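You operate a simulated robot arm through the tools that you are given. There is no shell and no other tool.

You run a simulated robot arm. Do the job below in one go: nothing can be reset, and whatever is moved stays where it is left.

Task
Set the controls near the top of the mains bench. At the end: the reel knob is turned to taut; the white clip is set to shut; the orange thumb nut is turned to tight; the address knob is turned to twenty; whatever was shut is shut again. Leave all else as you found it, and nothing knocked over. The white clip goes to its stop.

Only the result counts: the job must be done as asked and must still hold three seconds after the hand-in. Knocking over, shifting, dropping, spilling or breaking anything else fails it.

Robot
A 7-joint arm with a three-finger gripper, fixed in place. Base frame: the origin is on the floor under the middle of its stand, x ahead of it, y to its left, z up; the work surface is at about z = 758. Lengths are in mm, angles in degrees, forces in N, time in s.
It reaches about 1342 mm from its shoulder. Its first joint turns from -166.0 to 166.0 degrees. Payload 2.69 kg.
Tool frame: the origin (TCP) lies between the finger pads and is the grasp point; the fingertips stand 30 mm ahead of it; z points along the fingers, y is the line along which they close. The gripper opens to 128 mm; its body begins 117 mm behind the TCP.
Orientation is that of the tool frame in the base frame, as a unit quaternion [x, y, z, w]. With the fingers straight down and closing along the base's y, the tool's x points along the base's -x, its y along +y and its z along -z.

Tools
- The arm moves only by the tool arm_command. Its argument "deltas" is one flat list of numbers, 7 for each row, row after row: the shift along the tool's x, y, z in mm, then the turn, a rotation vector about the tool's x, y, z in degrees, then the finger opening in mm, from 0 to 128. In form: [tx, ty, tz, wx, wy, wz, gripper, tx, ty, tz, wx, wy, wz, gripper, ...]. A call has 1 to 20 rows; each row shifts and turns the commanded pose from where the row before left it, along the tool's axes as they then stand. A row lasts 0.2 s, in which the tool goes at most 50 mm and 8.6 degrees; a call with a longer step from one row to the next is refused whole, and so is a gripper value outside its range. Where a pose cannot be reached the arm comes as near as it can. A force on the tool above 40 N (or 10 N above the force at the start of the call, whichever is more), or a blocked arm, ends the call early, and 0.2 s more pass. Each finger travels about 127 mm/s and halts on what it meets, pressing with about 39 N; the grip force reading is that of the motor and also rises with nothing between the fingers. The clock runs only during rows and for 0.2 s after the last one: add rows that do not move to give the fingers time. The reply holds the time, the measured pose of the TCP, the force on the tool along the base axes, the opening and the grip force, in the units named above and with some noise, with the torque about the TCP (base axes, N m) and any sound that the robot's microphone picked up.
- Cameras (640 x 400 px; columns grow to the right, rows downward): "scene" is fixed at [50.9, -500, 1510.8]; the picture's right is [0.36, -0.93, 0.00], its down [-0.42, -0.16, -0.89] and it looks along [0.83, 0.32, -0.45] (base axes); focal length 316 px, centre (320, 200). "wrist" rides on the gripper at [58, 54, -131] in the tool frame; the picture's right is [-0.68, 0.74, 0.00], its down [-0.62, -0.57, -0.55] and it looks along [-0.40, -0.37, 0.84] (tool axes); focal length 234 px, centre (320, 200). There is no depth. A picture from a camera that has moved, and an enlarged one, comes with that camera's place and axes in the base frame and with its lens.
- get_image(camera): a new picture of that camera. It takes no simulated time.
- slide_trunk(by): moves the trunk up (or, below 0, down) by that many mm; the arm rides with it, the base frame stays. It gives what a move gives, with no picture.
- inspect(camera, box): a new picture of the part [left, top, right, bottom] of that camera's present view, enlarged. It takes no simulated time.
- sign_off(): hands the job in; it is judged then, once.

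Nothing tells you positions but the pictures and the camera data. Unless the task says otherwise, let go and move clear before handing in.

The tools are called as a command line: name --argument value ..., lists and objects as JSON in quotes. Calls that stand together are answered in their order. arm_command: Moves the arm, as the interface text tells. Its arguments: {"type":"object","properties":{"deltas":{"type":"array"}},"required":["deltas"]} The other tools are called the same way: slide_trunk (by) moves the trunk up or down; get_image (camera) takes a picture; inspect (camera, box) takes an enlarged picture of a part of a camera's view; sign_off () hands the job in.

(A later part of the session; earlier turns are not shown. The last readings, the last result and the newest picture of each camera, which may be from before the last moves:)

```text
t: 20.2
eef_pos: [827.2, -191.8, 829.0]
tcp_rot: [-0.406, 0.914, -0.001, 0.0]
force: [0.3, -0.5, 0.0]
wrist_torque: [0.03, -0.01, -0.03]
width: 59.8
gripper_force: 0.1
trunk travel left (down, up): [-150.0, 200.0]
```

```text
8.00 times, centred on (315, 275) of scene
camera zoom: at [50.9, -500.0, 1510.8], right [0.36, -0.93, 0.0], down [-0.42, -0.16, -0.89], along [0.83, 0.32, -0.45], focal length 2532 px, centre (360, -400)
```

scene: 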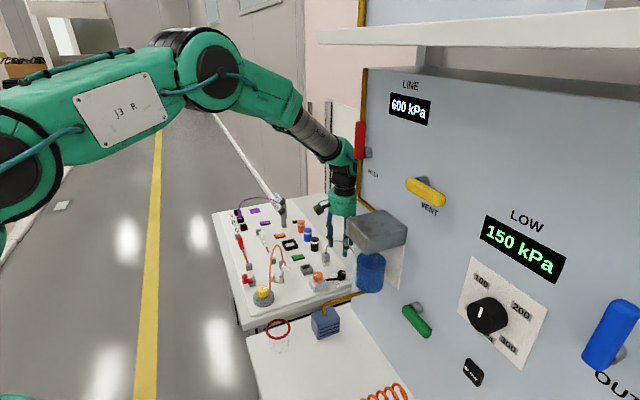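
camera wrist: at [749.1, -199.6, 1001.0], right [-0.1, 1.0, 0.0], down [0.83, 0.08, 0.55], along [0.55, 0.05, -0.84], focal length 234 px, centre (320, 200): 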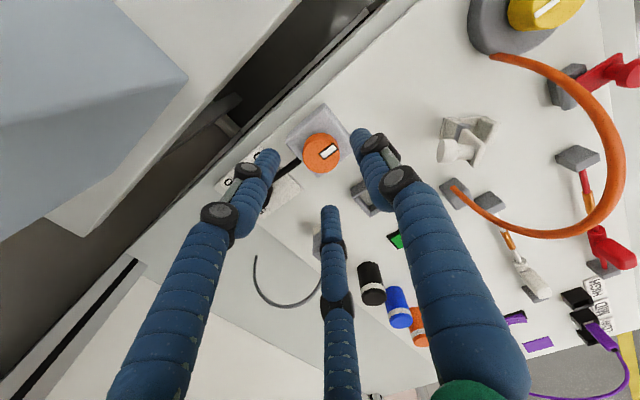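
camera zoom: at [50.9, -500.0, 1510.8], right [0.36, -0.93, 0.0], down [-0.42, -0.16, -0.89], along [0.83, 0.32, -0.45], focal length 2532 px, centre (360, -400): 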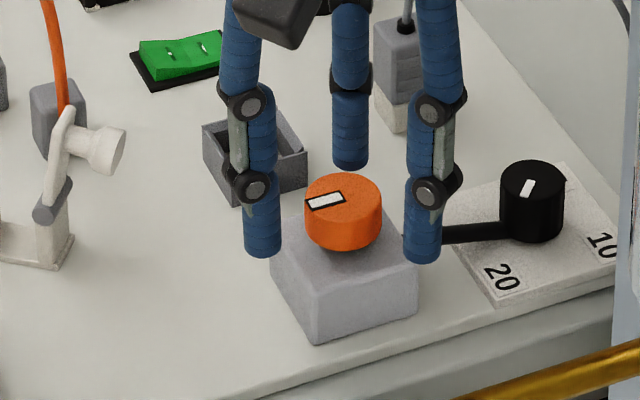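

arm_command --deltas '[0, 0, 0, 0, 0, 0, 40, 0, 0, 0, 0, 0, 0, 20, 0, 0, 0, 0, 0, 0, 14, 0, 0, 0, 0, 0, 0, 14]'

inspect --camera "wrist" --box '[260, 110, 380, 220]'

inspect --camera "scene" --box '[285, 250, 345, 300]'

```text
t: 21.2
eef_pos: [826.9, -192.0, 830.0]
tcp_rot: [-0.407, 0.913, 0.0, -0.001]
force: [11.8, 8.0, -2.1]
wrist_torque: [0.24, -0.31, -0.01]
width: 30.9
gripper_force: 44.9
trunk travel left (down, up): [-150.0, 200.0]
```

```text
3.64 times, centred on (320, 165) of wrist
camera zoom: at [748.7, -199.3, 961.3], right [-0.09, 1.0, 0.0], down [0.83, 0.08, 0.55], along [0.55, 0.05, -0.84], focal length 852 px, centre (320, 327)
```

zoom: 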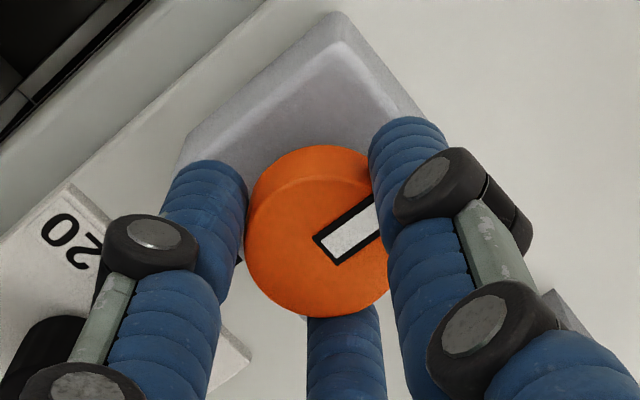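

```text
8.00 times, centred on (315, 275) of scene
camera zoom: at [50.9, -500.0, 1510.8], right [0.36, -0.93, 0.0], down [-0.42, -0.16, -0.89], along [0.83, 0.32, -0.45], focal length 2532 px, centre (360, -400)
```

zoom: 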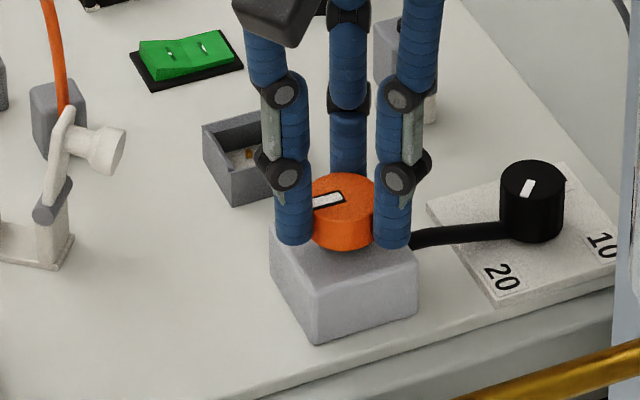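

arm_command --deltas '[-1.2, -0.3, 0, 0, 0, 0, 14, 0, 0, 0, 0, 0, 6, 14, 0, 0, 0, 0, 0, 6, 14, 0, 0, 0, 0, 0, 6, 14]'

inspect --camera "wrist" --box '[260, 110, 380, 220]'

```text
t: 22.2
eef_pos: [828.1, -191.7, 829.9]
tcp_rot: [-0.258, 0.966, 0.001, -0.001]
force: [-7.2, -0.3, 5.1]
wrist_torque: [0.01, 0.22, 0.04]
width: 30.7
gripper_force: 44.4
trunk travel left (down, up): [-150.0, 200.0]
```

```text
3.64 times, centred on (320, 165) of wrist
camera zoom: at [750.5, -174.3, 961.1], right [0.22, 0.98, 0.0], down [0.82, -0.18, 0.55], along [0.53, -0.12, -0.84], focal length 852 px, centre (320, 327)
```

zoom: 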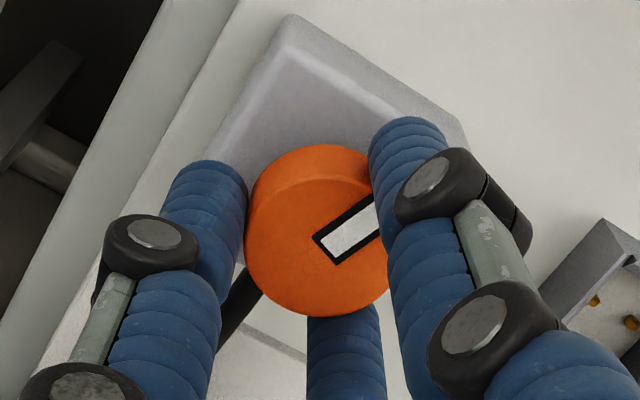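

The nut turns freely clockwise. I'll keep going and watch the torque for a stop.

arm_command --deltas '[0, 0, 0, 0, 0, 6, 14, 0, 0, 0, 0, 0, 6, 14, 0, 0, 0, 0, 0, 6, 14, 0, 0, 0, 0, 0, 6, 14, 0, 0, 0, 0, 0, 0, 14]'

arm_command --deltas '[0, 0, 0, 0, 0, 6, 14, 0, 0, 0, 0, 0, 6, 14, 0, 0, 0, 0, 0, 6, 14, 0, 0, 0, 0, 0, 6, 14, 0, 0, 0, 0, 0, 0, 14]'

inspect --camera "wrist" --box '[260, 110, 380, 220]'

```text
t: 23.4
eef_pos: [827.1, -190.6, 829.6]
tcp_rot: [-0.051, 0.999, 0.0, -0.002]
force: [-10.4, 6.4, -1.4]
wrist_torque: [0.16, 0.29, -0.01]
width: 30.6
gripper_force: 45.0
trunk travel left (down, up): [-150.0, 200.0]
```

```text
t: 24.6
eef_pos: [827.4, -191.1, 829.4]
tcp_rot: [0.157, 0.988, 0.0, 0.0]
force: [-12.6, 11.3, -1.8]
wrist_torque: [0.29, 0.38, -0.01]
width: 30.4
gripper_force: 44.6
trunk travel left (down, up): [-150.0, 200.0]
```

```text
3.64 times, centred on (320, 165) of wrist
camera zoom: at [788.9, -121.9, 960.9], right [0.87, 0.49, 0.0], down [0.41, -0.73, 0.55], along [0.27, -0.48, -0.84], focal length 852 px, centre (320, 327)
```

zoom: 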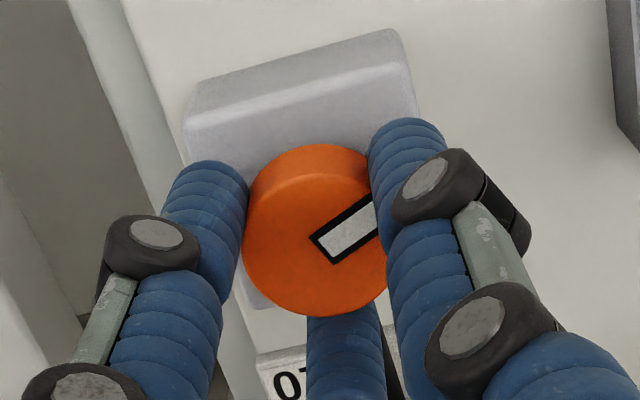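

arm_command --deltas '[0, 0, 0, 0, 0, 6, 14, 0, 0, 0, 0, 0, 6, 14, 0, 0, 0, 0, 0, 6, 14, 0, 0, 0, 0, 0, 6, 14, 0, 0, 0, 0, 0, 0, 14]'

inspect --camera "wrist" --box '[260, 110, 380, 220]'

inspect --camera "scene" --box '[285, 250, 345, 300]'

```text
t: 25.8
eef_pos: [827.4, -191.2, 829.5]
tcp_rot: [0.359, 0.933, 0.001, -0.001]
force: [-15.3, 3.8, -2.0]
wrist_torque: [0.09, 0.46, -0.01]
width: 30.1
gripper_force: 45.5
trunk travel left (down, up): [-150.0, 200.0]
```

```text
3.64 times, centred on (320, 165) of wrist
camera zoom: at [820.6, -111.8, 960.8], right [1.0, 0.09, 0.0], down [0.08, -0.83, 0.55], along [0.05, -0.55, -0.84], focal length 852 px, centre (320, 327)
```

zoom: 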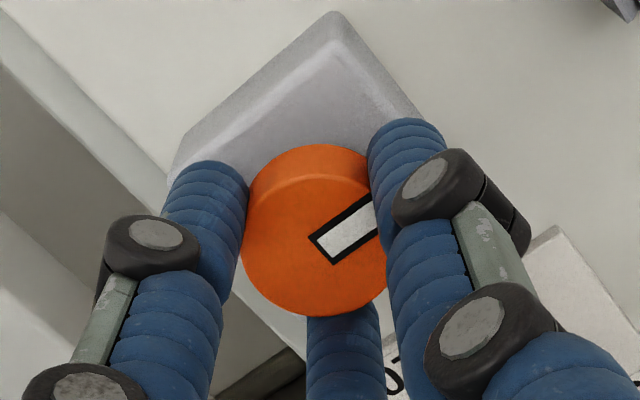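

```text
8.00 times, centred on (315, 275) of scene
camera zoom: at [50.9, -500.0, 1510.8], right [0.36, -0.93, 0.0], down [-0.42, -0.16, -0.89], along [0.83, 0.32, -0.45], focal length 2532 px, centre (360, -400)
```

zoom: 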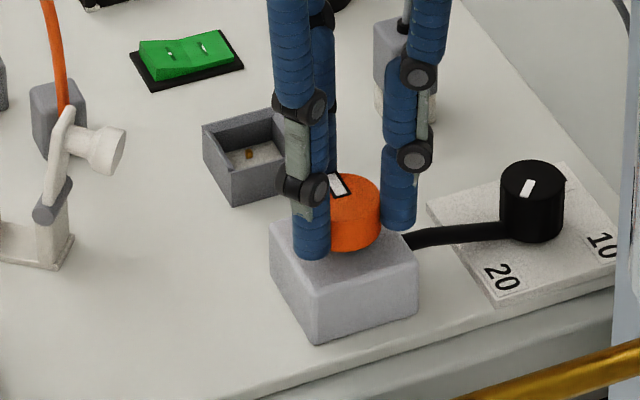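

arm_command --deltas '[0, 0, 0, 0, 0, 6, 14, 0, 0, 0, 0, 0, 6, 14, 0, 0, 0, 0, 0, 6, 14, 0, 0, 0, 0, 0, 6, 14, 0, 0, 0, 0, 0, 0, 14]'

inspect --camera "wrist" --box '[260, 110, 380, 220]'

```text
t: 27.0
eef_pos: [828.3, -191.6, 828.1]
tcp_rot: [0.546, 0.838, -0.001, 0.0]
force: [-17.4, 0.9, -4.4]
wrist_torque: [0.06, 0.41, 0.0]
width: 30.1
gripper_force: 45.4
trunk travel left (down, up): [-150.0, 200.0]
```

```text
3.64 times, centred on (320, 165) of wrist
camera zoom: at [853.6, -115.6, 960.8], right [0.95, -0.32, 0.0], down [-0.27, -0.79, 0.55], along [-0.18, -0.52, -0.84], focal length 852 px, centre (320, 327)
```

zoom: 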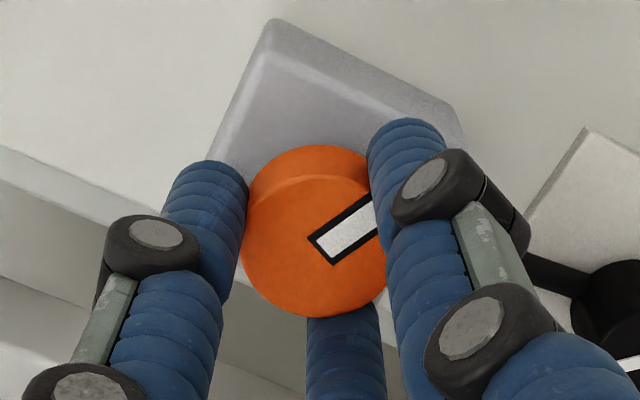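

arm_command --deltas '[0, 0, 0, 0, 0, 6, 14, 0, 0, 0, 0, 0, 6, 14, 0, 0, 0, 0, 0, 6, 14, 0, 0, 0, 0, 0, 6, 14, 0, 0, 0, 0, 0, 0, 14]'

inspect --camera "wrist" --box '[260, 110, 380, 220]'

```text
t: 28.2
eef_pos: [827.5, -191.6, 829.2]
tcp_rot: [0.708, 0.707, -0.001, -0.001]
force: [-19.6, -4.3, -8.8]
wrist_torque: [-0.08, 0.46, -0.01]
width: 30.1
gripper_force: 44.6
trunk travel left (down, up): [-150.0, 200.0]
```

```text
3.64 times, centred on (320, 165) of wrist
camera zoom: at [882.1, -132.5, 960.8], right [0.74, -0.68, 0.0], down [-0.57, -0.62, 0.55], along [-0.37, -0.4, -0.84], focal length 852 px, centre (320, 327)
```

zoom: 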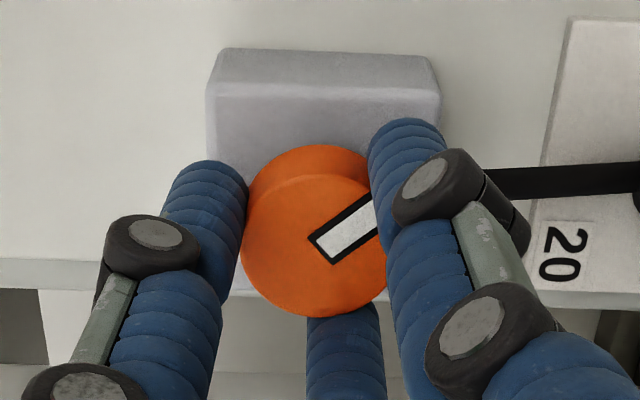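

No stop after 138°. I'll release and check how the nut looks now before turning it further.

arm_command --deltas '[0, 0, 0, 0, 0, 0, 40, 0, 0, 0, 0, 0, 0, 60, 0, 0, -15, 0, 0, 0, 60, 0, 0, -25, 0, 0, 0, 60, 0, 0, 0, 0, 0, 0, 60]'

inspect --camera "wrist" --box '[260, 90, 380, 200]'

inspect --camera "scene" --box '[285, 250, 345, 300]'

```text
t: 29.4
eef_pos: [827.4, -191.7, 866.9]
tcp_rot: [0.708, 0.707, 0.0, 0.0]
force: [0.3, 0.4, 0.3]
wrist_torque: [0.02, 0.0, -0.05]
width: 60.0
gripper_force: 0.0
trunk travel left (down, up): [-150.0, 200.0]
```

```text
3.64 times, centred on (320, 145) of wrist
camera zoom: at [881.2, -133.0, 999.8], right [0.74, -0.68, 0.0], down [-0.57, -0.62, 0.55], along [-0.37, -0.4, -0.84], focal length 852 px, centre (320, 400)
```

zoom: 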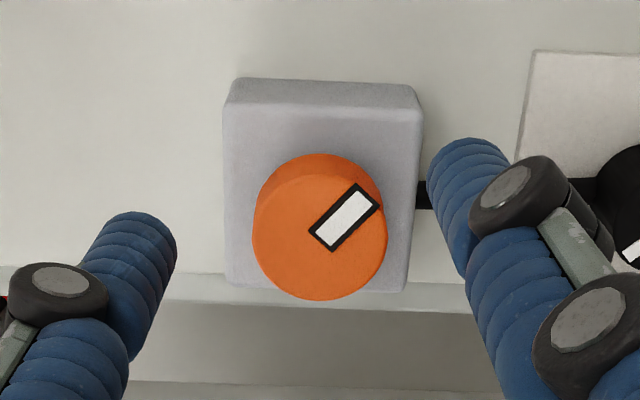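

```text
8.00 times, centred on (315, 275) of scene
camera zoom: at [50.9, -500.0, 1510.8], right [0.36, -0.93, 0.0], down [-0.42, -0.16, -0.89], along [0.83, 0.32, -0.45], focal length 2532 px, centre (360, -400)
```

zoom: 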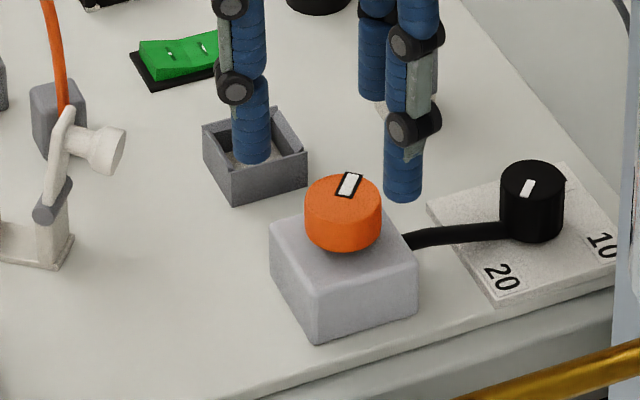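

arm_command --deltas '[0, 0, 0, 0, 0, -8.3, 60, 0, 0, 0, 0, 0, -8.3, 60, 0, 0, 0, 0, 0, -8.3, 60, 0, 0, 0, 0, 0, -8.3, 60, 0, 0, 0, 0, 0, -8.3, 60, 0, 0, 0, 0, 0, -8.3, 60, 0, 0, 0, 0, 0, -8.3, 60, 0, 0, 0, 0, 0, -8.3, 60, 0, 0, 0, 0, 0, -8.3, 60, 0, 0, 0, 0, 0, -8.3, 60, 0, 0, 0, 0, 0, -8.3, 60, 0, 0, 0, 0, 0, -8.3, 60, 0, 0, 0, 0, 0, -8.3, 60, 0, 0, 0, 0, 0, -8.3, 60, 0, 0, 0, 0, 0, -8.3, 60, 0, 0, 0, 0, 0, -8.3, 60, 0, 0, 0, 0, 0, -8.3, 60, 0, 0, 0, 0, 0, -8.3, 60, 0, 0, 0, 0, 0, 0, 60]'

inspect --camera "wrist" --box '[260, 90, 380, 200]'

```text
t: 33.4
eef_pos: [828.5, -191.1, 868.4]
tcp_rot: [-0.496, 0.868, 0.0, 0.0]
force: [-0.4, -0.4, -0.5]
wrist_torque: [-0.07, -0.01, 0.02]
width: 59.9
gripper_force: 0.1
trunk travel left (down, up): [-150.0, 200.0]
```

```text
3.64 times, centred on (320, 145) of wrist
camera zoom: at [753.1, -213.9, 1001.2], right [-0.29, 0.96, 0.0], down [0.8, 0.24, 0.55], along [0.52, 0.16, -0.84], focal length 852 px, centre (320, 400)
```

zoom: 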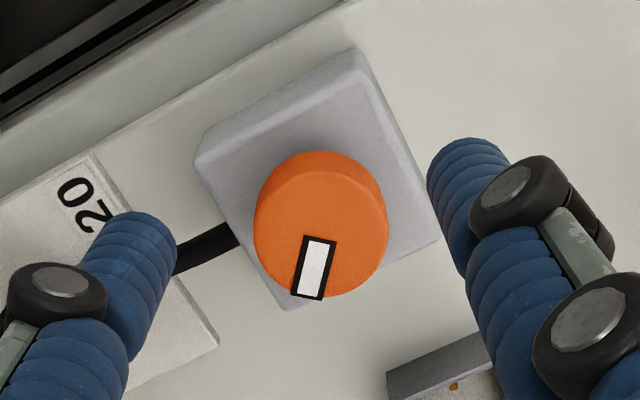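

arm_command --deltas '[0.2, 0.8, 20, 0, 0, 0, 60, 0, 0, 13, 0, 0, 0, 60, 0, 0, 7, 0, 0, 0, 60, 0, 0, 0, 0, 0, 0, 40, 0, 0, 0, 0, 0, 0, 14, 0, 0, 0, 0, 0, 0, 14, 0, 0, 0, 0, 0, 0, 14]'

arm_command --deltas '[0, 0, 0, 0, 0, 6, 14, 0, 0, 0, 0, 0, 6, 14, 0, 0, 0, 0, 0, 6, 14, 0, 0, 0, 0, 0, 6, 14, 0, 0, 0, 0, 0, 0, 14]'

inspect --camera "wrist" --box '[260, 110, 380, 220]'

```text
t: 35.0
eef_pos: [827.8, -190.9, 829.1]
tcp_rot: [-0.496, 0.869, 0.001, 0.001]
force: [-6.4, 0.4, 0.1]
wrist_torque: [0.01, 0.14, 0.03]
width: 30.4
gripper_force: 44.7
trunk travel left (down, up): [-150.0, 200.0]
```

```text
t: 36.2
eef_pos: [826.9, -190.9, 829.8]
tcp_rot: [-0.303, 0.953, 0.0, 0.0]
force: [-12.4, -2.7, 0.4]
wrist_torque: [-0.14, 0.36, -0.01]
width: 30.0
gripper_force: 45.2
trunk travel left (down, up): [-150.0, 200.0]
```

```text
3.64 times, centred on (320, 165) of wrist
camera zoom: at [749.6, -181.0, 961.5], right [0.13, 0.99, 0.0], down [0.83, -0.11, 0.55], along [0.54, -0.07, -0.84], focal length 852 px, centre (320, 327)
```

zoom: 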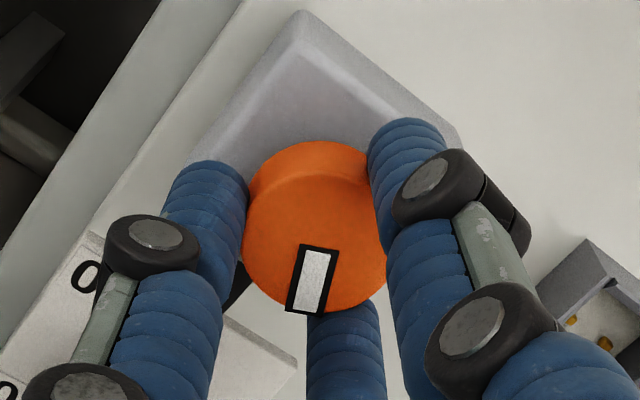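

arm_command --deltas '[0, 0, 0, 0, 0, 6, 14, 0, 0, 0, 0, 0, 6, 14, 0, 0, 0, 0, 0, 6, 14, 0, 0, 0, 0, 0, 6, 14, 0, 0, 0, 0, 0, 0, 14]'

inspect --camera "wrist" --box '[260, 110, 380, 220]'

```text
t: 37.4
eef_pos: [826.9, -191.0, 828.9]
tcp_rot: [-0.099, 0.995, 0.0, 0.001]
force: [0.2, 11.0, -5.1]
wrist_torque: [0.22, -0.15, -0.03]
width: 30.3
gripper_force: 45.3
trunk travel left (down, up): [-150.0, 200.0]
```

```text
3.64 times, centred on (320, 165) of wrist
camera zoom: at [760.2, -149.9, 961.5], right [0.52, 0.86, 0.0], down [0.71, -0.43, 0.55], along [0.47, -0.28, -0.84], focal length 852 px, centre (320, 327)
```

zoom: 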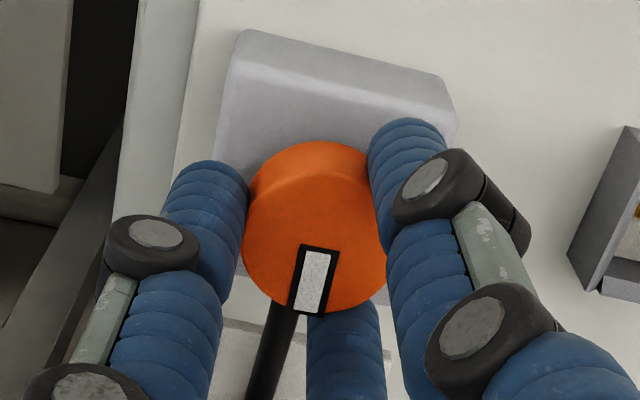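

arm_command --deltas '[0, 0, 0, 0, 0, 5, 14, 0, 0, 0, 0, 0, 5, 14, 0, 0, 0, 0, 0, 0, 14]'

inspect --camera "wrist" --box '[260, 110, 380, 220]'

```text
t: 38.2
eef_pos: [827.1, -191.7, 830.1]
tcp_rot: [-0.013, 1.0, 0.0, 0.0]
force: [3.4, 11.0, -2.0]
wrist_torque: [0.26, -0.07, -0.02]
width: 30.2
gripper_force: 45.4
trunk travel left (down, up): [-150.0, 200.0]
```

```text
3.64 times, centred on (320, 165) of wrist
camera zoom: at [768.2, -138.6, 961.3], right [0.66, 0.75, 0.0], down [0.63, -0.55, 0.55], along [0.41, -0.36, -0.84], focal length 852 px, centre (320, 327)
```

zoom: 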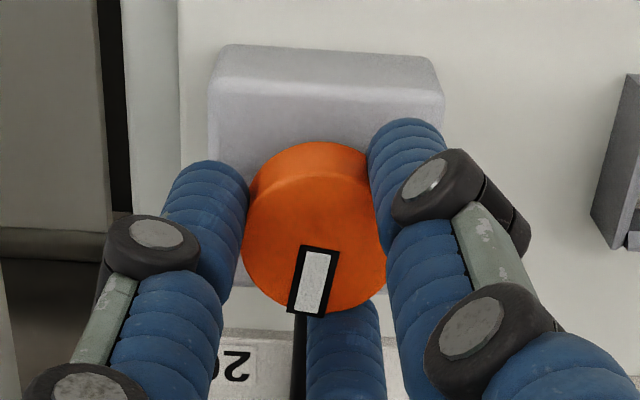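

arm_command --deltas '[0, 0, 0, 0, 0, 6, 14, 0, 0, 0, 0, 0, 6, 14, 0, 0, 0, 0, 0, 6, 14, 0, 0, 0, 0, 0, 6, 14, 0, 0, 0, 0, 0, 6, 14, 0, 0, 0, 0, 0, 6, 14, 0, 0, 0, 0, 0, 0, 14]'

inspect --camera "wrist" --box '[260, 110, 380, 220]'

```text
t: 39.8
eef_pos: [827.2, -190.8, 829.8]
tcp_rot: [0.298, 0.955, 0.0, 0.001]
force: [-4.2, -1.8, 0.2]
wrist_torque: [-0.07, 0.19, 0.0]
width: 30.3
gripper_force: 44.5
trunk travel left (down, up): [-150.0, 200.0]
```

```text
3.64 times, centred on (320, 165) of wrist
camera zoom: at [810.6, -113.5, 961.1], right [0.98, 0.22, 0.0], down [0.19, -0.82, 0.55], along [0.12, -0.54, -0.84], focal length 852 px, centre (320, 327)
```

zoom: 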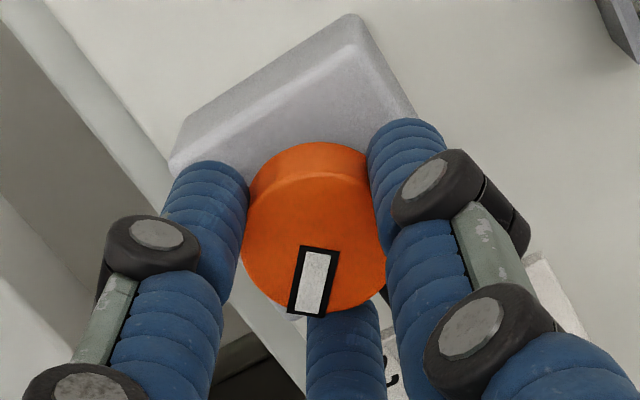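

arm_command --deltas '[0, 0, 0, 0, 0, 6, 14, 0, 0, 0, 0, 0, 6, 14, 0, 0, 0, 0, 0, 6, 14, 0, 0, 0, 0, 0, 6, 14, 0, 0, 0, 0, 0, 0, 14]'

arm_command --deltas '[0, 0, 0, 0, 0, 6, 14, 0, 0, 0, 0, 0, 6, 14, 0, 0, 0, 0, 0, 6, 14, 0, 0, 0, 0, 0, 6, 14, 0, 0, 0, 0, 0, 6, 14, 0, 0, 0, 0, 0, 0, 14]'

inspect --camera "wrist" --box '[260, 110, 380, 220]'

```text
t: 41.0
eef_pos: [827.0, -191.2, 828.2]
tcp_rot: [0.49, 0.871, 0.0, 0.0]
force: [-4.2, 2.5, 2.9]
wrist_torque: [0.14, 0.03, 0.0]
width: 29.9
gripper_force: 44.5
trunk travel left (down, up): [-150.0, 200.0]
```

```text
t: 42.4
eef_pos: [827.5, -190.3, 829.0]
tcp_rot: [0.699, 0.715, -0.001, 0.0]
force: [-6.0, -4.6, 0.8]
wrist_torque: [-0.15, 0.17, -0.01]
width: 30.0
gripper_force: 44.9
trunk travel left (down, up): [-150.0, 200.0]
```

```text
3.64 times, centred on (320, 165) of wrist
camera zoom: at [880.4, -131.2, 960.7], right [0.75, -0.66, 0.0], down [-0.55, -0.63, 0.55], along [-0.36, -0.41, -0.84], focal length 852 px, centre (320, 327)
```

zoom: 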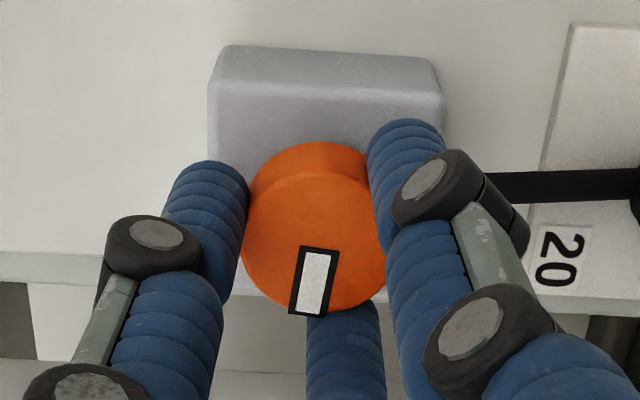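

The nut has turned about 286° with no stop yet. I'll regrip and carry on clockwise.

arm_command --deltas '[0, 0, 0, 0, 0, 0, 40, 0, 0, 0, 0, 0, 0, 60, 0, 0, -15, 0, 0, 0, 60, 0, 0, -10, 0, 0, 0, 60]'

inspect --camera "scene" --box '[285, 250, 345, 300]'

arm_command --deltas '[0, 0, 0, 0, 0, -8.3, 60, 0, 0, 0, 0, 0, -8.3, 60, 0, 0, 0, 0, 0, -8.3, 60, 0, 0, 0, 0, 0, -8.3, 60, 0, 0, 0, 0, 0, -8.3, 60, 0, 0, 0, 0, 0, -8.3, 60, 0, 0, 0, 0, 0, -8.3, 60, 0, 0, 0, 0, 0, -8.3, 60, 0, 0, 0, 0, 0, -8.3, 60, 0, 0, 0, 0, 0, -8.3, 60, 0, 0, 0, 0, 0, -8.3, 60, 0, 0, 0, 0, 0, -8.3, 60, 0, 0, 0, 0, 0, -8.3, 60, 0, 0, 0, 0, 0, -8.3, 60, 0, 0, 0, 0, 0, -8.3, 60, 0, 0, 0, 0, 0, -8.3, 60, 0, 0, 0, 0, 0, -8.3, 60, 0, 0, 0, 0, 0, -8.3, 60, 0, 0, 0, 0, 0, 0, 60]'

inspect --camera "wrist" --box '[260, 90, 380, 200]'

```text
t: 43.4
eef_pos: [827.6, -191.8, 854.3]
tcp_rot: [0.698, 0.716, 0.0, 0.0]
force: [-0.8, -0.7, -0.2]
wrist_torque: [0.03, -0.01, 0.02]
width: 59.8
gripper_force: 0.0
trunk travel left (down, up): [-150.0, 200.0]
```

```text
8.00 times, centred on (315, 275) of scene
camera zoom: at [50.9, -500.0, 1510.8], right [0.36, -0.93, 0.0], down [-0.42, -0.16, -0.89], along [0.83, 0.32, -0.45], focal length 2532 px, centre (360, -400)
```

zoom: 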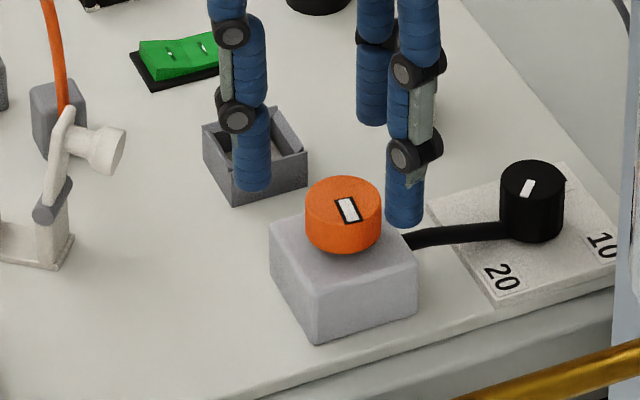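

```text
t: 47.4
eef_pos: [827.1, -192.3, 853.2]
tcp_rot: [-0.506, 0.862, 0.0, 0.0]
force: [-0.6, -0.2, -0.6]
wrist_torque: [0.03, -0.01, 0.05]
width: 59.9
gripper_force: 0.1
trunk travel left (down, up): [-150.0, 200.0]
```

```text
3.64 times, centred on (320, 145) of wrist
camera zoom: at [752.2, -216.6, 985.8], right [-0.31, 0.95, 0.0], down [0.79, 0.26, 0.55], along [0.52, 0.17, -0.84], focal length 852 px, centre (320, 400)
```

zoom: 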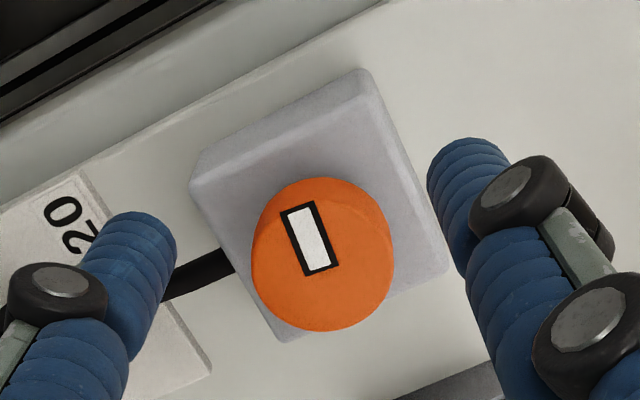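

Comparing pictures, the nut has sunk about 1–1.5 mm, so clockwise does screw it down toward tight. I'll check the remaining gap and keep turning.

inspect --camera "scene" --box '[302, 262, 334, 294]'

arm_command --deltas '[0.2, 0.8, 12, 0, 0, 0, 60, 0, 0, 9, 0, 0, 0, 60, 0, 0, 5, 0, 0, 0, 60, 0, 0, 0, 0, 0, 0, 40, 0, 0, 0, 0, 0, 0, 14, 0, 0, 0, 0, 0, 0, 14, 0, 0, 0, 0, 0, 0, 14]'

```text
12.50 times, centred on (318, 278) of scene
camera zoom: at [50.9, -500.0, 1510.8], right [0.36, -0.93, 0.0], down [-0.42, -0.16, -0.89], along [0.83, 0.32, -0.45], focal length 3956 px, centre (345, -775)
```

zoom: 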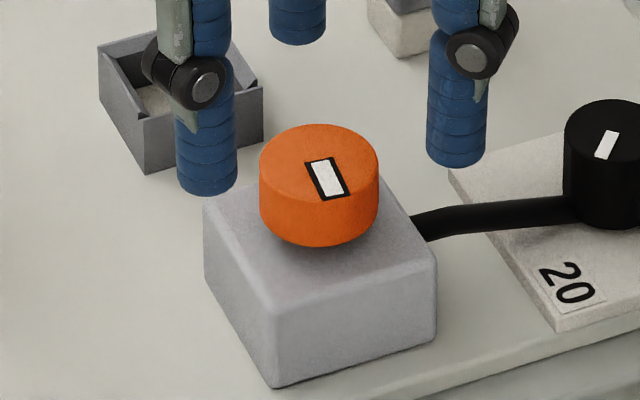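

```text
t: 49.0
eef_pos: [826.4, -191.2, 827.7]
tcp_rot: [-0.506, 0.862, -0.001, 0.0]
force: [8.6, -8.8, -2.7]
wrist_torque: [-0.29, -0.32, -0.01]
width: 29.4
gripper_force: 44.7
trunk travel left (down, up): [-150.0, 200.0]
```

arm_command --deltas '[0, 0, 0, 0, 0, 7, 14, 0, 0, 0, 0, 0, 7, 14, 0, 0, 0, 0, 0, 7, 14, 0, 0, 0, 0, 0, 7, 14, 0, 0, 0, 0, 0, 7, 14, 0, 0, 0, 0, 0, 7, 14, 0, 0, 0, 0, 0, 0, 14]'

inspect --camera "wrist" --box '[260, 110, 380, 220]'

arm_command --deltas '[0, 0, 0, 0, 0, 7, 14, 0, 0, 0, 0, 0, 7, 14, 0, 0, 0, 0, 0, 7, 14, 0, 0, 0, 0, 0, 7, 14, 0, 0, 0, 0, 0, 0, 14]'

inspect --camera "wrist" --box '[260, 110, 380, 220]'

```text
t: 50.6
eef_pos: [828.0, -191.4, 827.3]
tcp_rot: [-0.162, 0.987, 0.0, 0.001]
force: [24.6, -9.3, -1.0]
wrist_torque: [-0.19, -0.7, -0.01]
width: 29.8
gripper_force: 44.8
trunk travel left (down, up): [-150.0, 200.0]
```

```text
3.64 times, centred on (320, 165) of wrist
camera zoom: at [755.1, -158.7, 959.7], right [0.4, 0.91, 0.0], down [0.76, -0.34, 0.55], along [0.5, -0.22, -0.84], focal length 852 px, centre (320, 327)
```

zoom: 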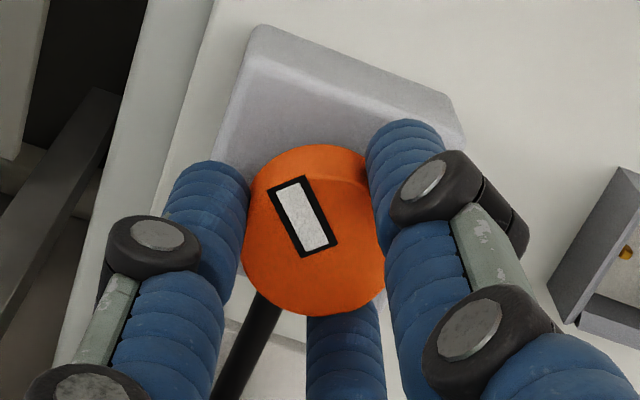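

```text
t: 51.8
eef_pos: [827.9, -191.6, 826.7]
tcp_rot: [0.081, 0.997, 0.0, -0.001]
force: [22.0, -1.6, -1.7]
wrist_torque: [-0.07, -0.53, -0.03]
width: 29.9
gripper_force: 44.9
trunk travel left (down, up): [-150.0, 200.0]
```

```text
3.64 times, centred on (320, 165) of wrist
camera zoom: at [779.0, -128.5, 959.7], right [0.79, 0.62, 0.0], down [0.52, -0.66, 0.55], along [0.34, -0.43, -0.84], focal length 852 px, centre (320, 327)
```

zoom: 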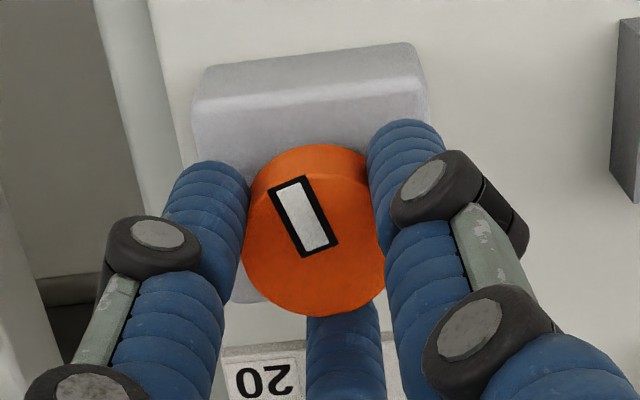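

arm_command --deltas '[-1.3, 0.2, 0, 0, 0, 0, 14, 0, 0, 0, 0, 0, 7, 14, 0, 0, 0, 0, 0, 7, 14, 0, 0, 0, 0, 0, 7, 14, 0, 0, 0, 0, 0, 7, 14, 0, 0, 0, 0, 0, 7, 14, 0, 0, 0, 0, 0, 7, 14, 0, 0, 0, 0, 0, 0, 14]'

inspect --camera "wrist" --box '[260, 110, 380, 220]'

arm_command --deltas '[0, 0, 0, 0, 0, 7, 14, 0, 0, 0, 0, 0, 7, 14, 0, 0, 0, 0, 0, 7, 14, 0, 0, 0, 0, 0, 7, 14, 0, 0, 0, 0, 0, 7, 14, 0, 0, 0, 0, 0, 0, 14]'

inspect --camera "wrist" --box '[260, 110, 380, 220]'

```text
t: 53.6
eef_pos: [827.8, -191.3, 828.8]
tcp_rot: [0.433, 0.902, 0.0, 0.0]
force: [4.9, -10.7, 0.9]
wrist_torque: [-0.29, -0.06, 0.01]
width: 30.1
gripper_force: 45.2
trunk travel left (down, up): [-150.0, 200.0]
```

```text
3.64 times, centred on (320, 165) of wrist
camera zoom: at [833.5, -111.7, 959.7], right [1.0, -0.07, 0.0], down [-0.06, -0.83, 0.55], along [-0.04, -0.55, -0.84], focal length 852 px, centre (320, 327)
```

zoom: 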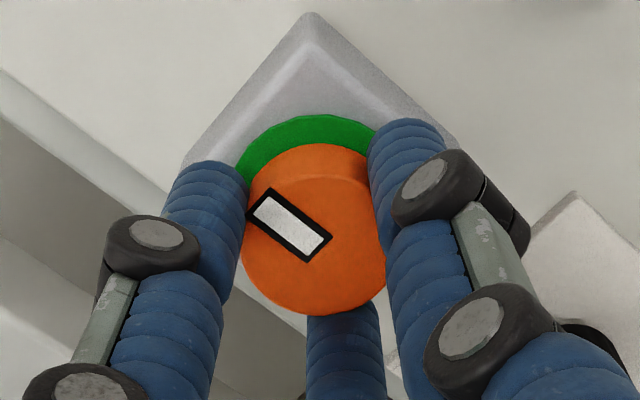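

```text
t: 55.0
eef_pos: [826.7, -190.8, 828.2]
tcp_rot: [0.684, 0.729, 0.0, -0.001]
force: [-5.5, -13.1, -4.3]
wrist_torque: [-0.37, 0.14, 0.18]
width: 29.8
gripper_force: 44.7
trunk travel left (down, up): [-150.0, 200.0]
```

```text
3.64 times, centred on (320, 165) of wrist
camera zoom: at [878.1, -129.2, 960.0], right [0.78, -0.63, 0.0], down [-0.52, -0.65, 0.55], along [-0.35, -0.43, -0.84], focal length 852 px, centre (320, 327)
```

zoom: 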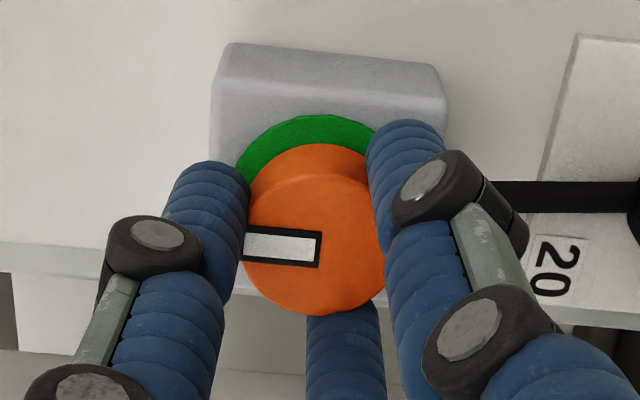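

A green ring has come up under the nut and it now resists, so it is tight. I'll release and verify.

arm_command --deltas '[0, 0, 0, 0, 0, 0, 40, 0, 0, 0, 0, 0, 0, 60, 0, 0, -15, 0, 0, 0, 60, 0, 0, -35, 0, 0, 0, 60, 0, 0, -35, 0, 0, 0, 60, 0, 0, 0, 0, 0, 0, 60]'

inspect --camera "scene" --box '[285, 250, 365, 310]'

get_image --camera "wrist"

```text
t: 56.4
eef_pos: [823.8, -191.9, 911.4]
tcp_rot: [0.683, 0.73, 0.0, -0.001]
force: [0.3, -0.1, 0.3]
wrist_torque: [-0.01, -0.03, 0.01]
width: 59.7
gripper_force: 0.0
trunk travel left (down, up): [-150.0, 200.0]
```

```text
6.67 times, centred on (325, 280) of scene
camera zoom: at [50.9, -500.0, 1510.8], right [0.36, -0.93, 0.0], down [-0.42, -0.16, -0.89], along [0.83, 0.32, -0.45], focal length 2110 px, centre (287, -333)
```

zoom: 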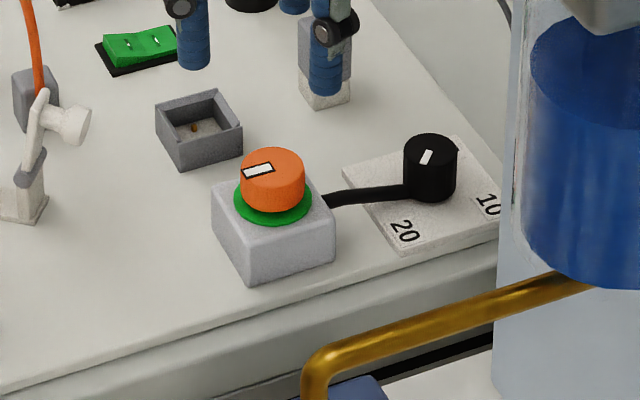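

```text
taken
camera wrist: at [874.8, -129.8, 1044.1], right [0.78, -0.63, 0.0], down [-0.52, -0.65, 0.55], along [-0.34, -0.43, -0.84], focal length 234 px, centre (320, 200)
```

wrist: 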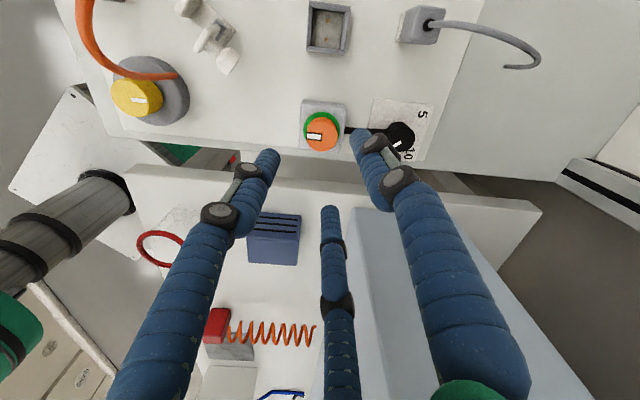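

The nut is tight (green ring) and the address knob is still on 20. Next is the reel knob. The slack cord stands up in a tall arch beside it, so I'll go up first and come over from above.

arm_command --deltas '[0, 0, -11, 0, 0, -8.3, 60, 0, 0, -11, 0, 0, -8.3, 60, 0, 0, -11, 0, 0, -8.3, 60, 0, 0, -11, 0, 0, -8.3, 60, 0, 0, -11, 0, 0, -8.3, 60, 0, 0, -11, 0, 0, -8.3, 60, 0, 0, -11, 0, 0, -8.3, 60, 0, 0, -11, 0, 0, -8.3, 60, 0, 0, -11, 0, 0, -8.3, 60, 28.2, 23.5, 0, 0, 0, 0, 60, 28.2, 23.5, 0, 0, 0, 0, 60, 28.2, 23.5, 0, 0, 0, 0, 60, 28.2, 23.5, 0, 0, 0, 0, 60, 28.2, 23.5, 0, 0, 0, 0, 60, 0, 0, 0, 0, 0, 0, 60]'

get_image --camera "wrist"

get_image --camera "scene"

```text
t: 59.6
eef_pos: [710.1, -48.0, 1011.9]
tcp_rot: [0.1, 0.995, 0.0, 0.0]
force: [-0.4, 1.0, 0.3]
wrist_torque: [-0.03, -0.01, 0.03]
width: 60.3
gripper_force: 0.0
trunk travel left (down, up): [-150.0, 200.0]
```

```text
taken
camera wrist: at [665.7, 15.5, 1143.6], right [0.81, 0.59, 0.0], down [0.49, -0.68, 0.55], along [0.32, -0.44, -0.84], focal length 234 px, centre (320, 200)
```

wrist: 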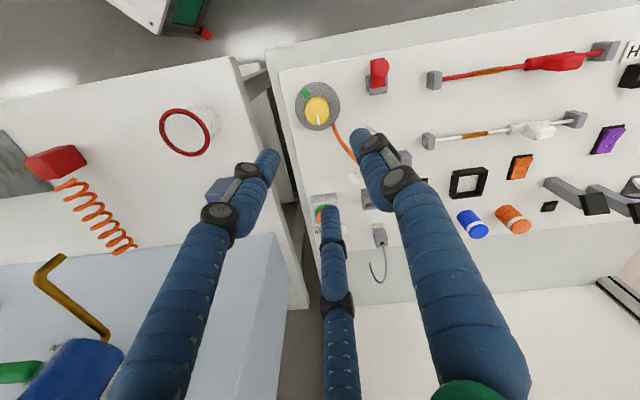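

```text
taken
```

scene: 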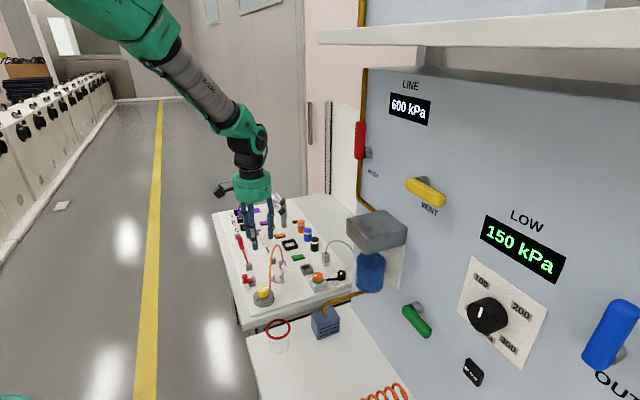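

inspect --camera "wrist" --box '[280, 60, 400, 160]'

inspect --camera "scene" --box '[240, 235, 300, 310]'

```text
4.00 times, centred on (340, 110) of wrist
camera zoom: at [665.7, 15.5, 1143.6], right [0.81, 0.59, 0.0], down [0.49, -0.68, 0.55], along [0.32, -0.44, -0.84], focal length 937 px, centre (240, 560)
```

zoom: 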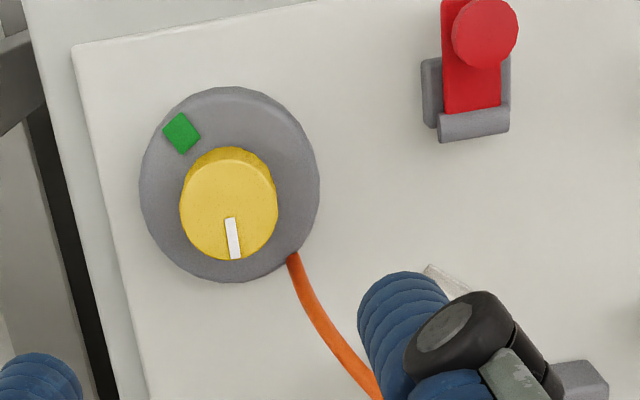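

```text
5.33 times, centred on (270, 272) of scene
camera zoom: at [50.9, -500.0, 1510.8], right [0.36, -0.93, 0.0], down [-0.42, -0.16, -0.89], along [0.83, 0.32, -0.45], focal length 1688 px, centre (587, -187)
```

zoom: 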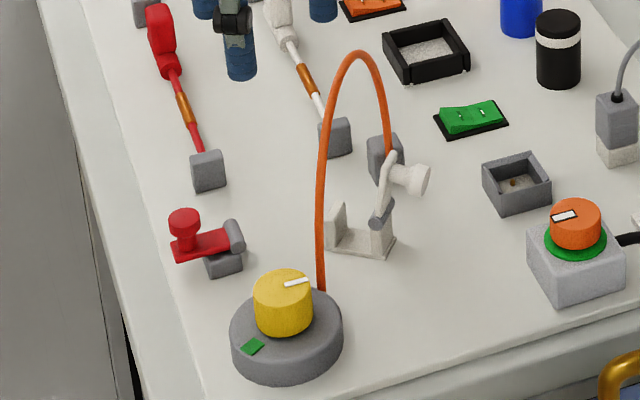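

arm_command --deltas '[1.5, -2.3, 35, 0, 0, 0, 60, 0, 0, 35, 0, 0, 0, 60, 0, 0, 35, 0, 0, 0, 60, 0, 0, 35, 0, 0, 0, 60, 0, 0, 20, 0, 0, 0, 60, 0, 0, 0, 0, 0, 0, 60]'

get_image --camera "wrist"

inspect --camera "scene" --box '[230, 235, 300, 310]'

```text
t: 61.0
eef_pos: [710.6, -48.0, 852.8]
tcp_rot: [0.1, 0.995, 0.0, 0.0]
force: [-0.6, -0.9, -0.4]
wrist_torque: [-0.02, 0.01, 0.0]
width: 60.0
gripper_force: 0.0
trunk travel left (down, up): [-150.0, 200.0]
```

```text
taken
camera wrist: at [665.5, 16.2, 984.7], right [0.81, 0.59, 0.0], down [0.49, -0.68, 0.55], along [0.32, -0.44, -0.84], focal length 234 px, centre (320, 200)
```

wrist: 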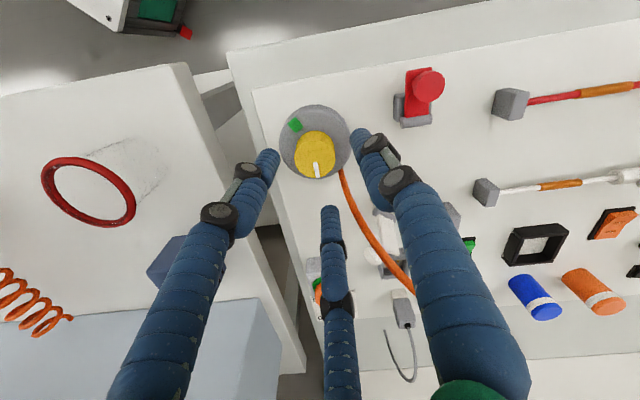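

```text
5.33 times, centred on (265, 272) of scene
camera zoom: at [50.9, -500.0, 1510.8], right [0.36, -0.93, 0.0], down [-0.42, -0.16, -0.89], along [0.83, 0.32, -0.45], focal length 1688 px, centre (613, -187)
```

zoom: 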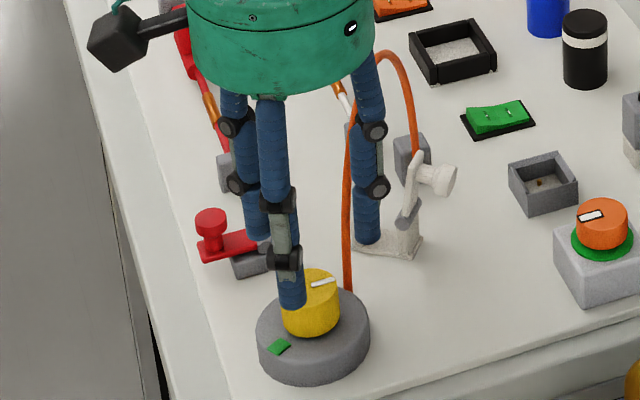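

inspect --camera "wrist" --box '[260, 90, 380, 200]'

```text
3.64 times, centred on (320, 145) of wrist
camera zoom: at [665.5, 16.2, 984.7], right [0.81, 0.59, 0.0], down [0.49, -0.68, 0.55], along [0.32, -0.44, -0.84], focal length 852 px, centre (320, 400)
```

zoom: 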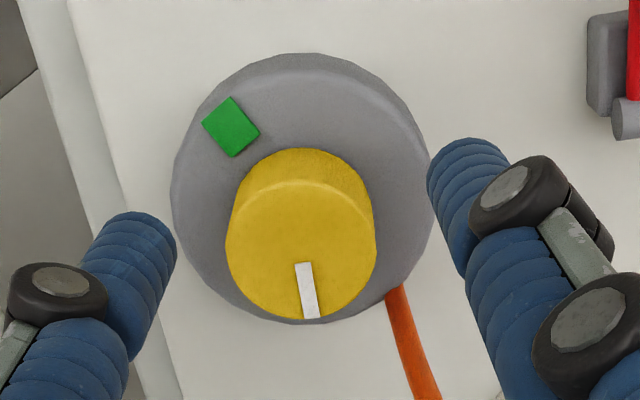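

arm_command --deltas '[2.4, -2.5, 12, 0, 0, 0, 60, 0, 0, 14, 0, 0, 0, 60, 0, 0, 9, 0, 0, 0, 60, 0, 0, 0, 0, 0, 0, 60]'

inspect --camera "wrist" --box '[260, 110, 380, 220]'

inspect --camera "scene" --box '[230, 235, 300, 310]'

```text
t: 62.0
eef_pos: [708.5, -51.7, 816.5]
tcp_rot: [0.1, 0.995, 0.0, 0.0]
force: [-0.1, -0.6, -0.3]
wrist_torque: [-0.04, -0.01, -0.01]
width: 60.2
gripper_force: 0.1
trunk travel left (down, up): [-150.0, 200.0]
```

```text
3.64 times, centred on (320, 165) of wrist
camera zoom: at [662.8, 13.1, 949.2], right [0.81, 0.59, 0.0], down [0.49, -0.68, 0.55], along [0.32, -0.44, -0.84], focal length 852 px, centre (320, 327)
```

zoom: 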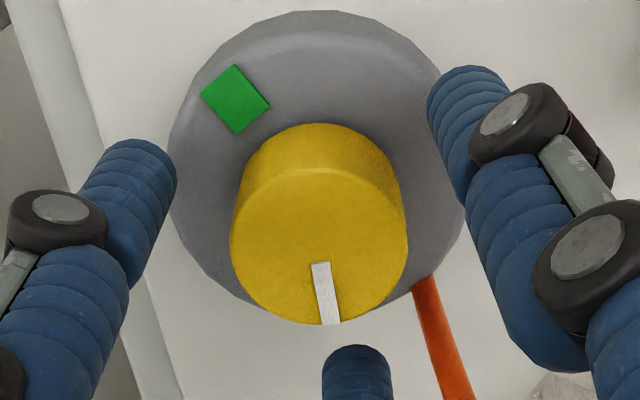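

```text
5.33 times, centred on (265, 272) of scene
camera zoom: at [50.9, -500.0, 1510.8], right [0.36, -0.93, 0.0], down [-0.42, -0.16, -0.89], along [0.83, 0.32, -0.45], focal length 1688 px, centre (613, -187)
```

zoom: 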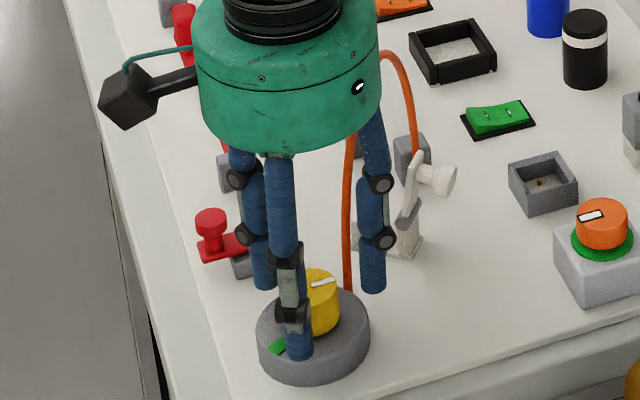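

arm_command --deltas '[0, 0, 0, 0, 0, 0, 42, 0, 0, 0, 0, 0, 0, 16, 0, 0, 0, 0, 0, 0, 16, 0, 0, 0, 0, 0, 0, 16]'

inspect --camera "wrist" --box '[260, 110, 380, 220]'

```text
t: 63.0
eef_pos: [708.4, -51.1, 817.3]
tcp_rot: [0.1, 0.995, 0.0, 0.001]
force: [2.6, 11.3, -1.3]
wrist_torque: [0.34, -0.03, -0.03]
width: 34.5
gripper_force: 45.1
trunk travel left (down, up): [-150.0, 200.0]
```

```text
3.64 times, centred on (320, 165) of wrist
camera zoom: at [662.8, 13.7, 949.3], right [0.81, 0.59, 0.0], down [0.49, -0.68, 0.55], along [0.32, -0.44, -0.84], focal length 852 px, centre (320, 327)
```

zoom: 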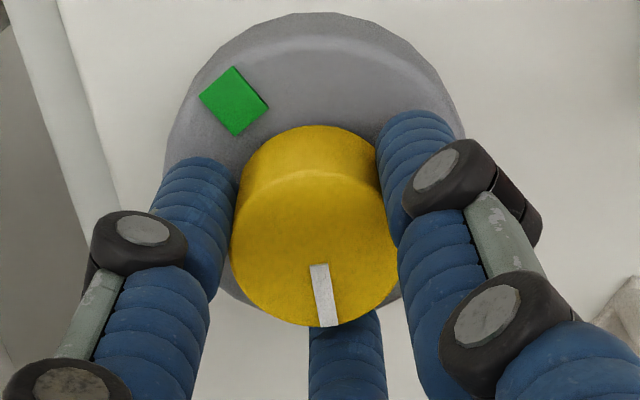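

arm_command --deltas '[0, 0.9, 0, 0, 0, 0, 16, 0, 0, 0, 0, 0, 6, 16, 0, 0, 0, 0, 0, 6, 16, 0, 0, 0, 0, 0, 6, 16, 0, 0, 0, 0, 0, 0, 16]'

inspect --camera "wrist" --box '[260, 110, 380, 220]'

inspect --camera "scene" --box '[230, 235, 300, 310]'

```text
t: 64.2
eef_pos: [709.3, -50.7, 818.0]
tcp_rot: [0.256, 0.967, -0.001, 0.0]
force: [-1.8, 0.9, 0.0]
wrist_torque: [0.15, 0.1, -0.03]
width: 34.6
gripper_force: 44.9
trunk travel left (down, up): [-150.0, 200.0]
```

```text
3.64 times, centred on (320, 165) of wrist
camera zoom: at [684.6, 24.6, 949.3], right [0.95, 0.31, 0.0], down [0.26, -0.8, 0.55], along [0.17, -0.52, -0.84], focal length 852 px, centre (320, 327)
```

zoom: 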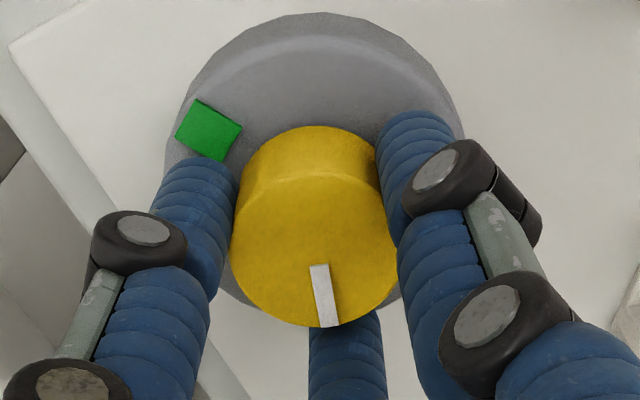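

```text
5.33 times, centred on (265, 272) of scene
camera zoom: at [50.9, -500.0, 1510.8], right [0.36, -0.93, 0.0], down [-0.42, -0.16, -0.89], along [0.83, 0.32, -0.45], focal length 1688 px, centre (613, -187)
```

zoom: 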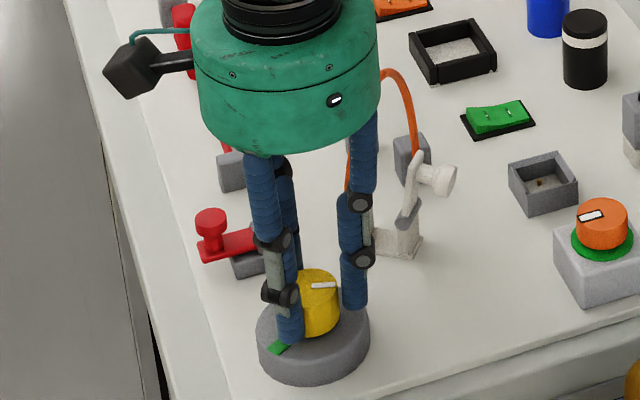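

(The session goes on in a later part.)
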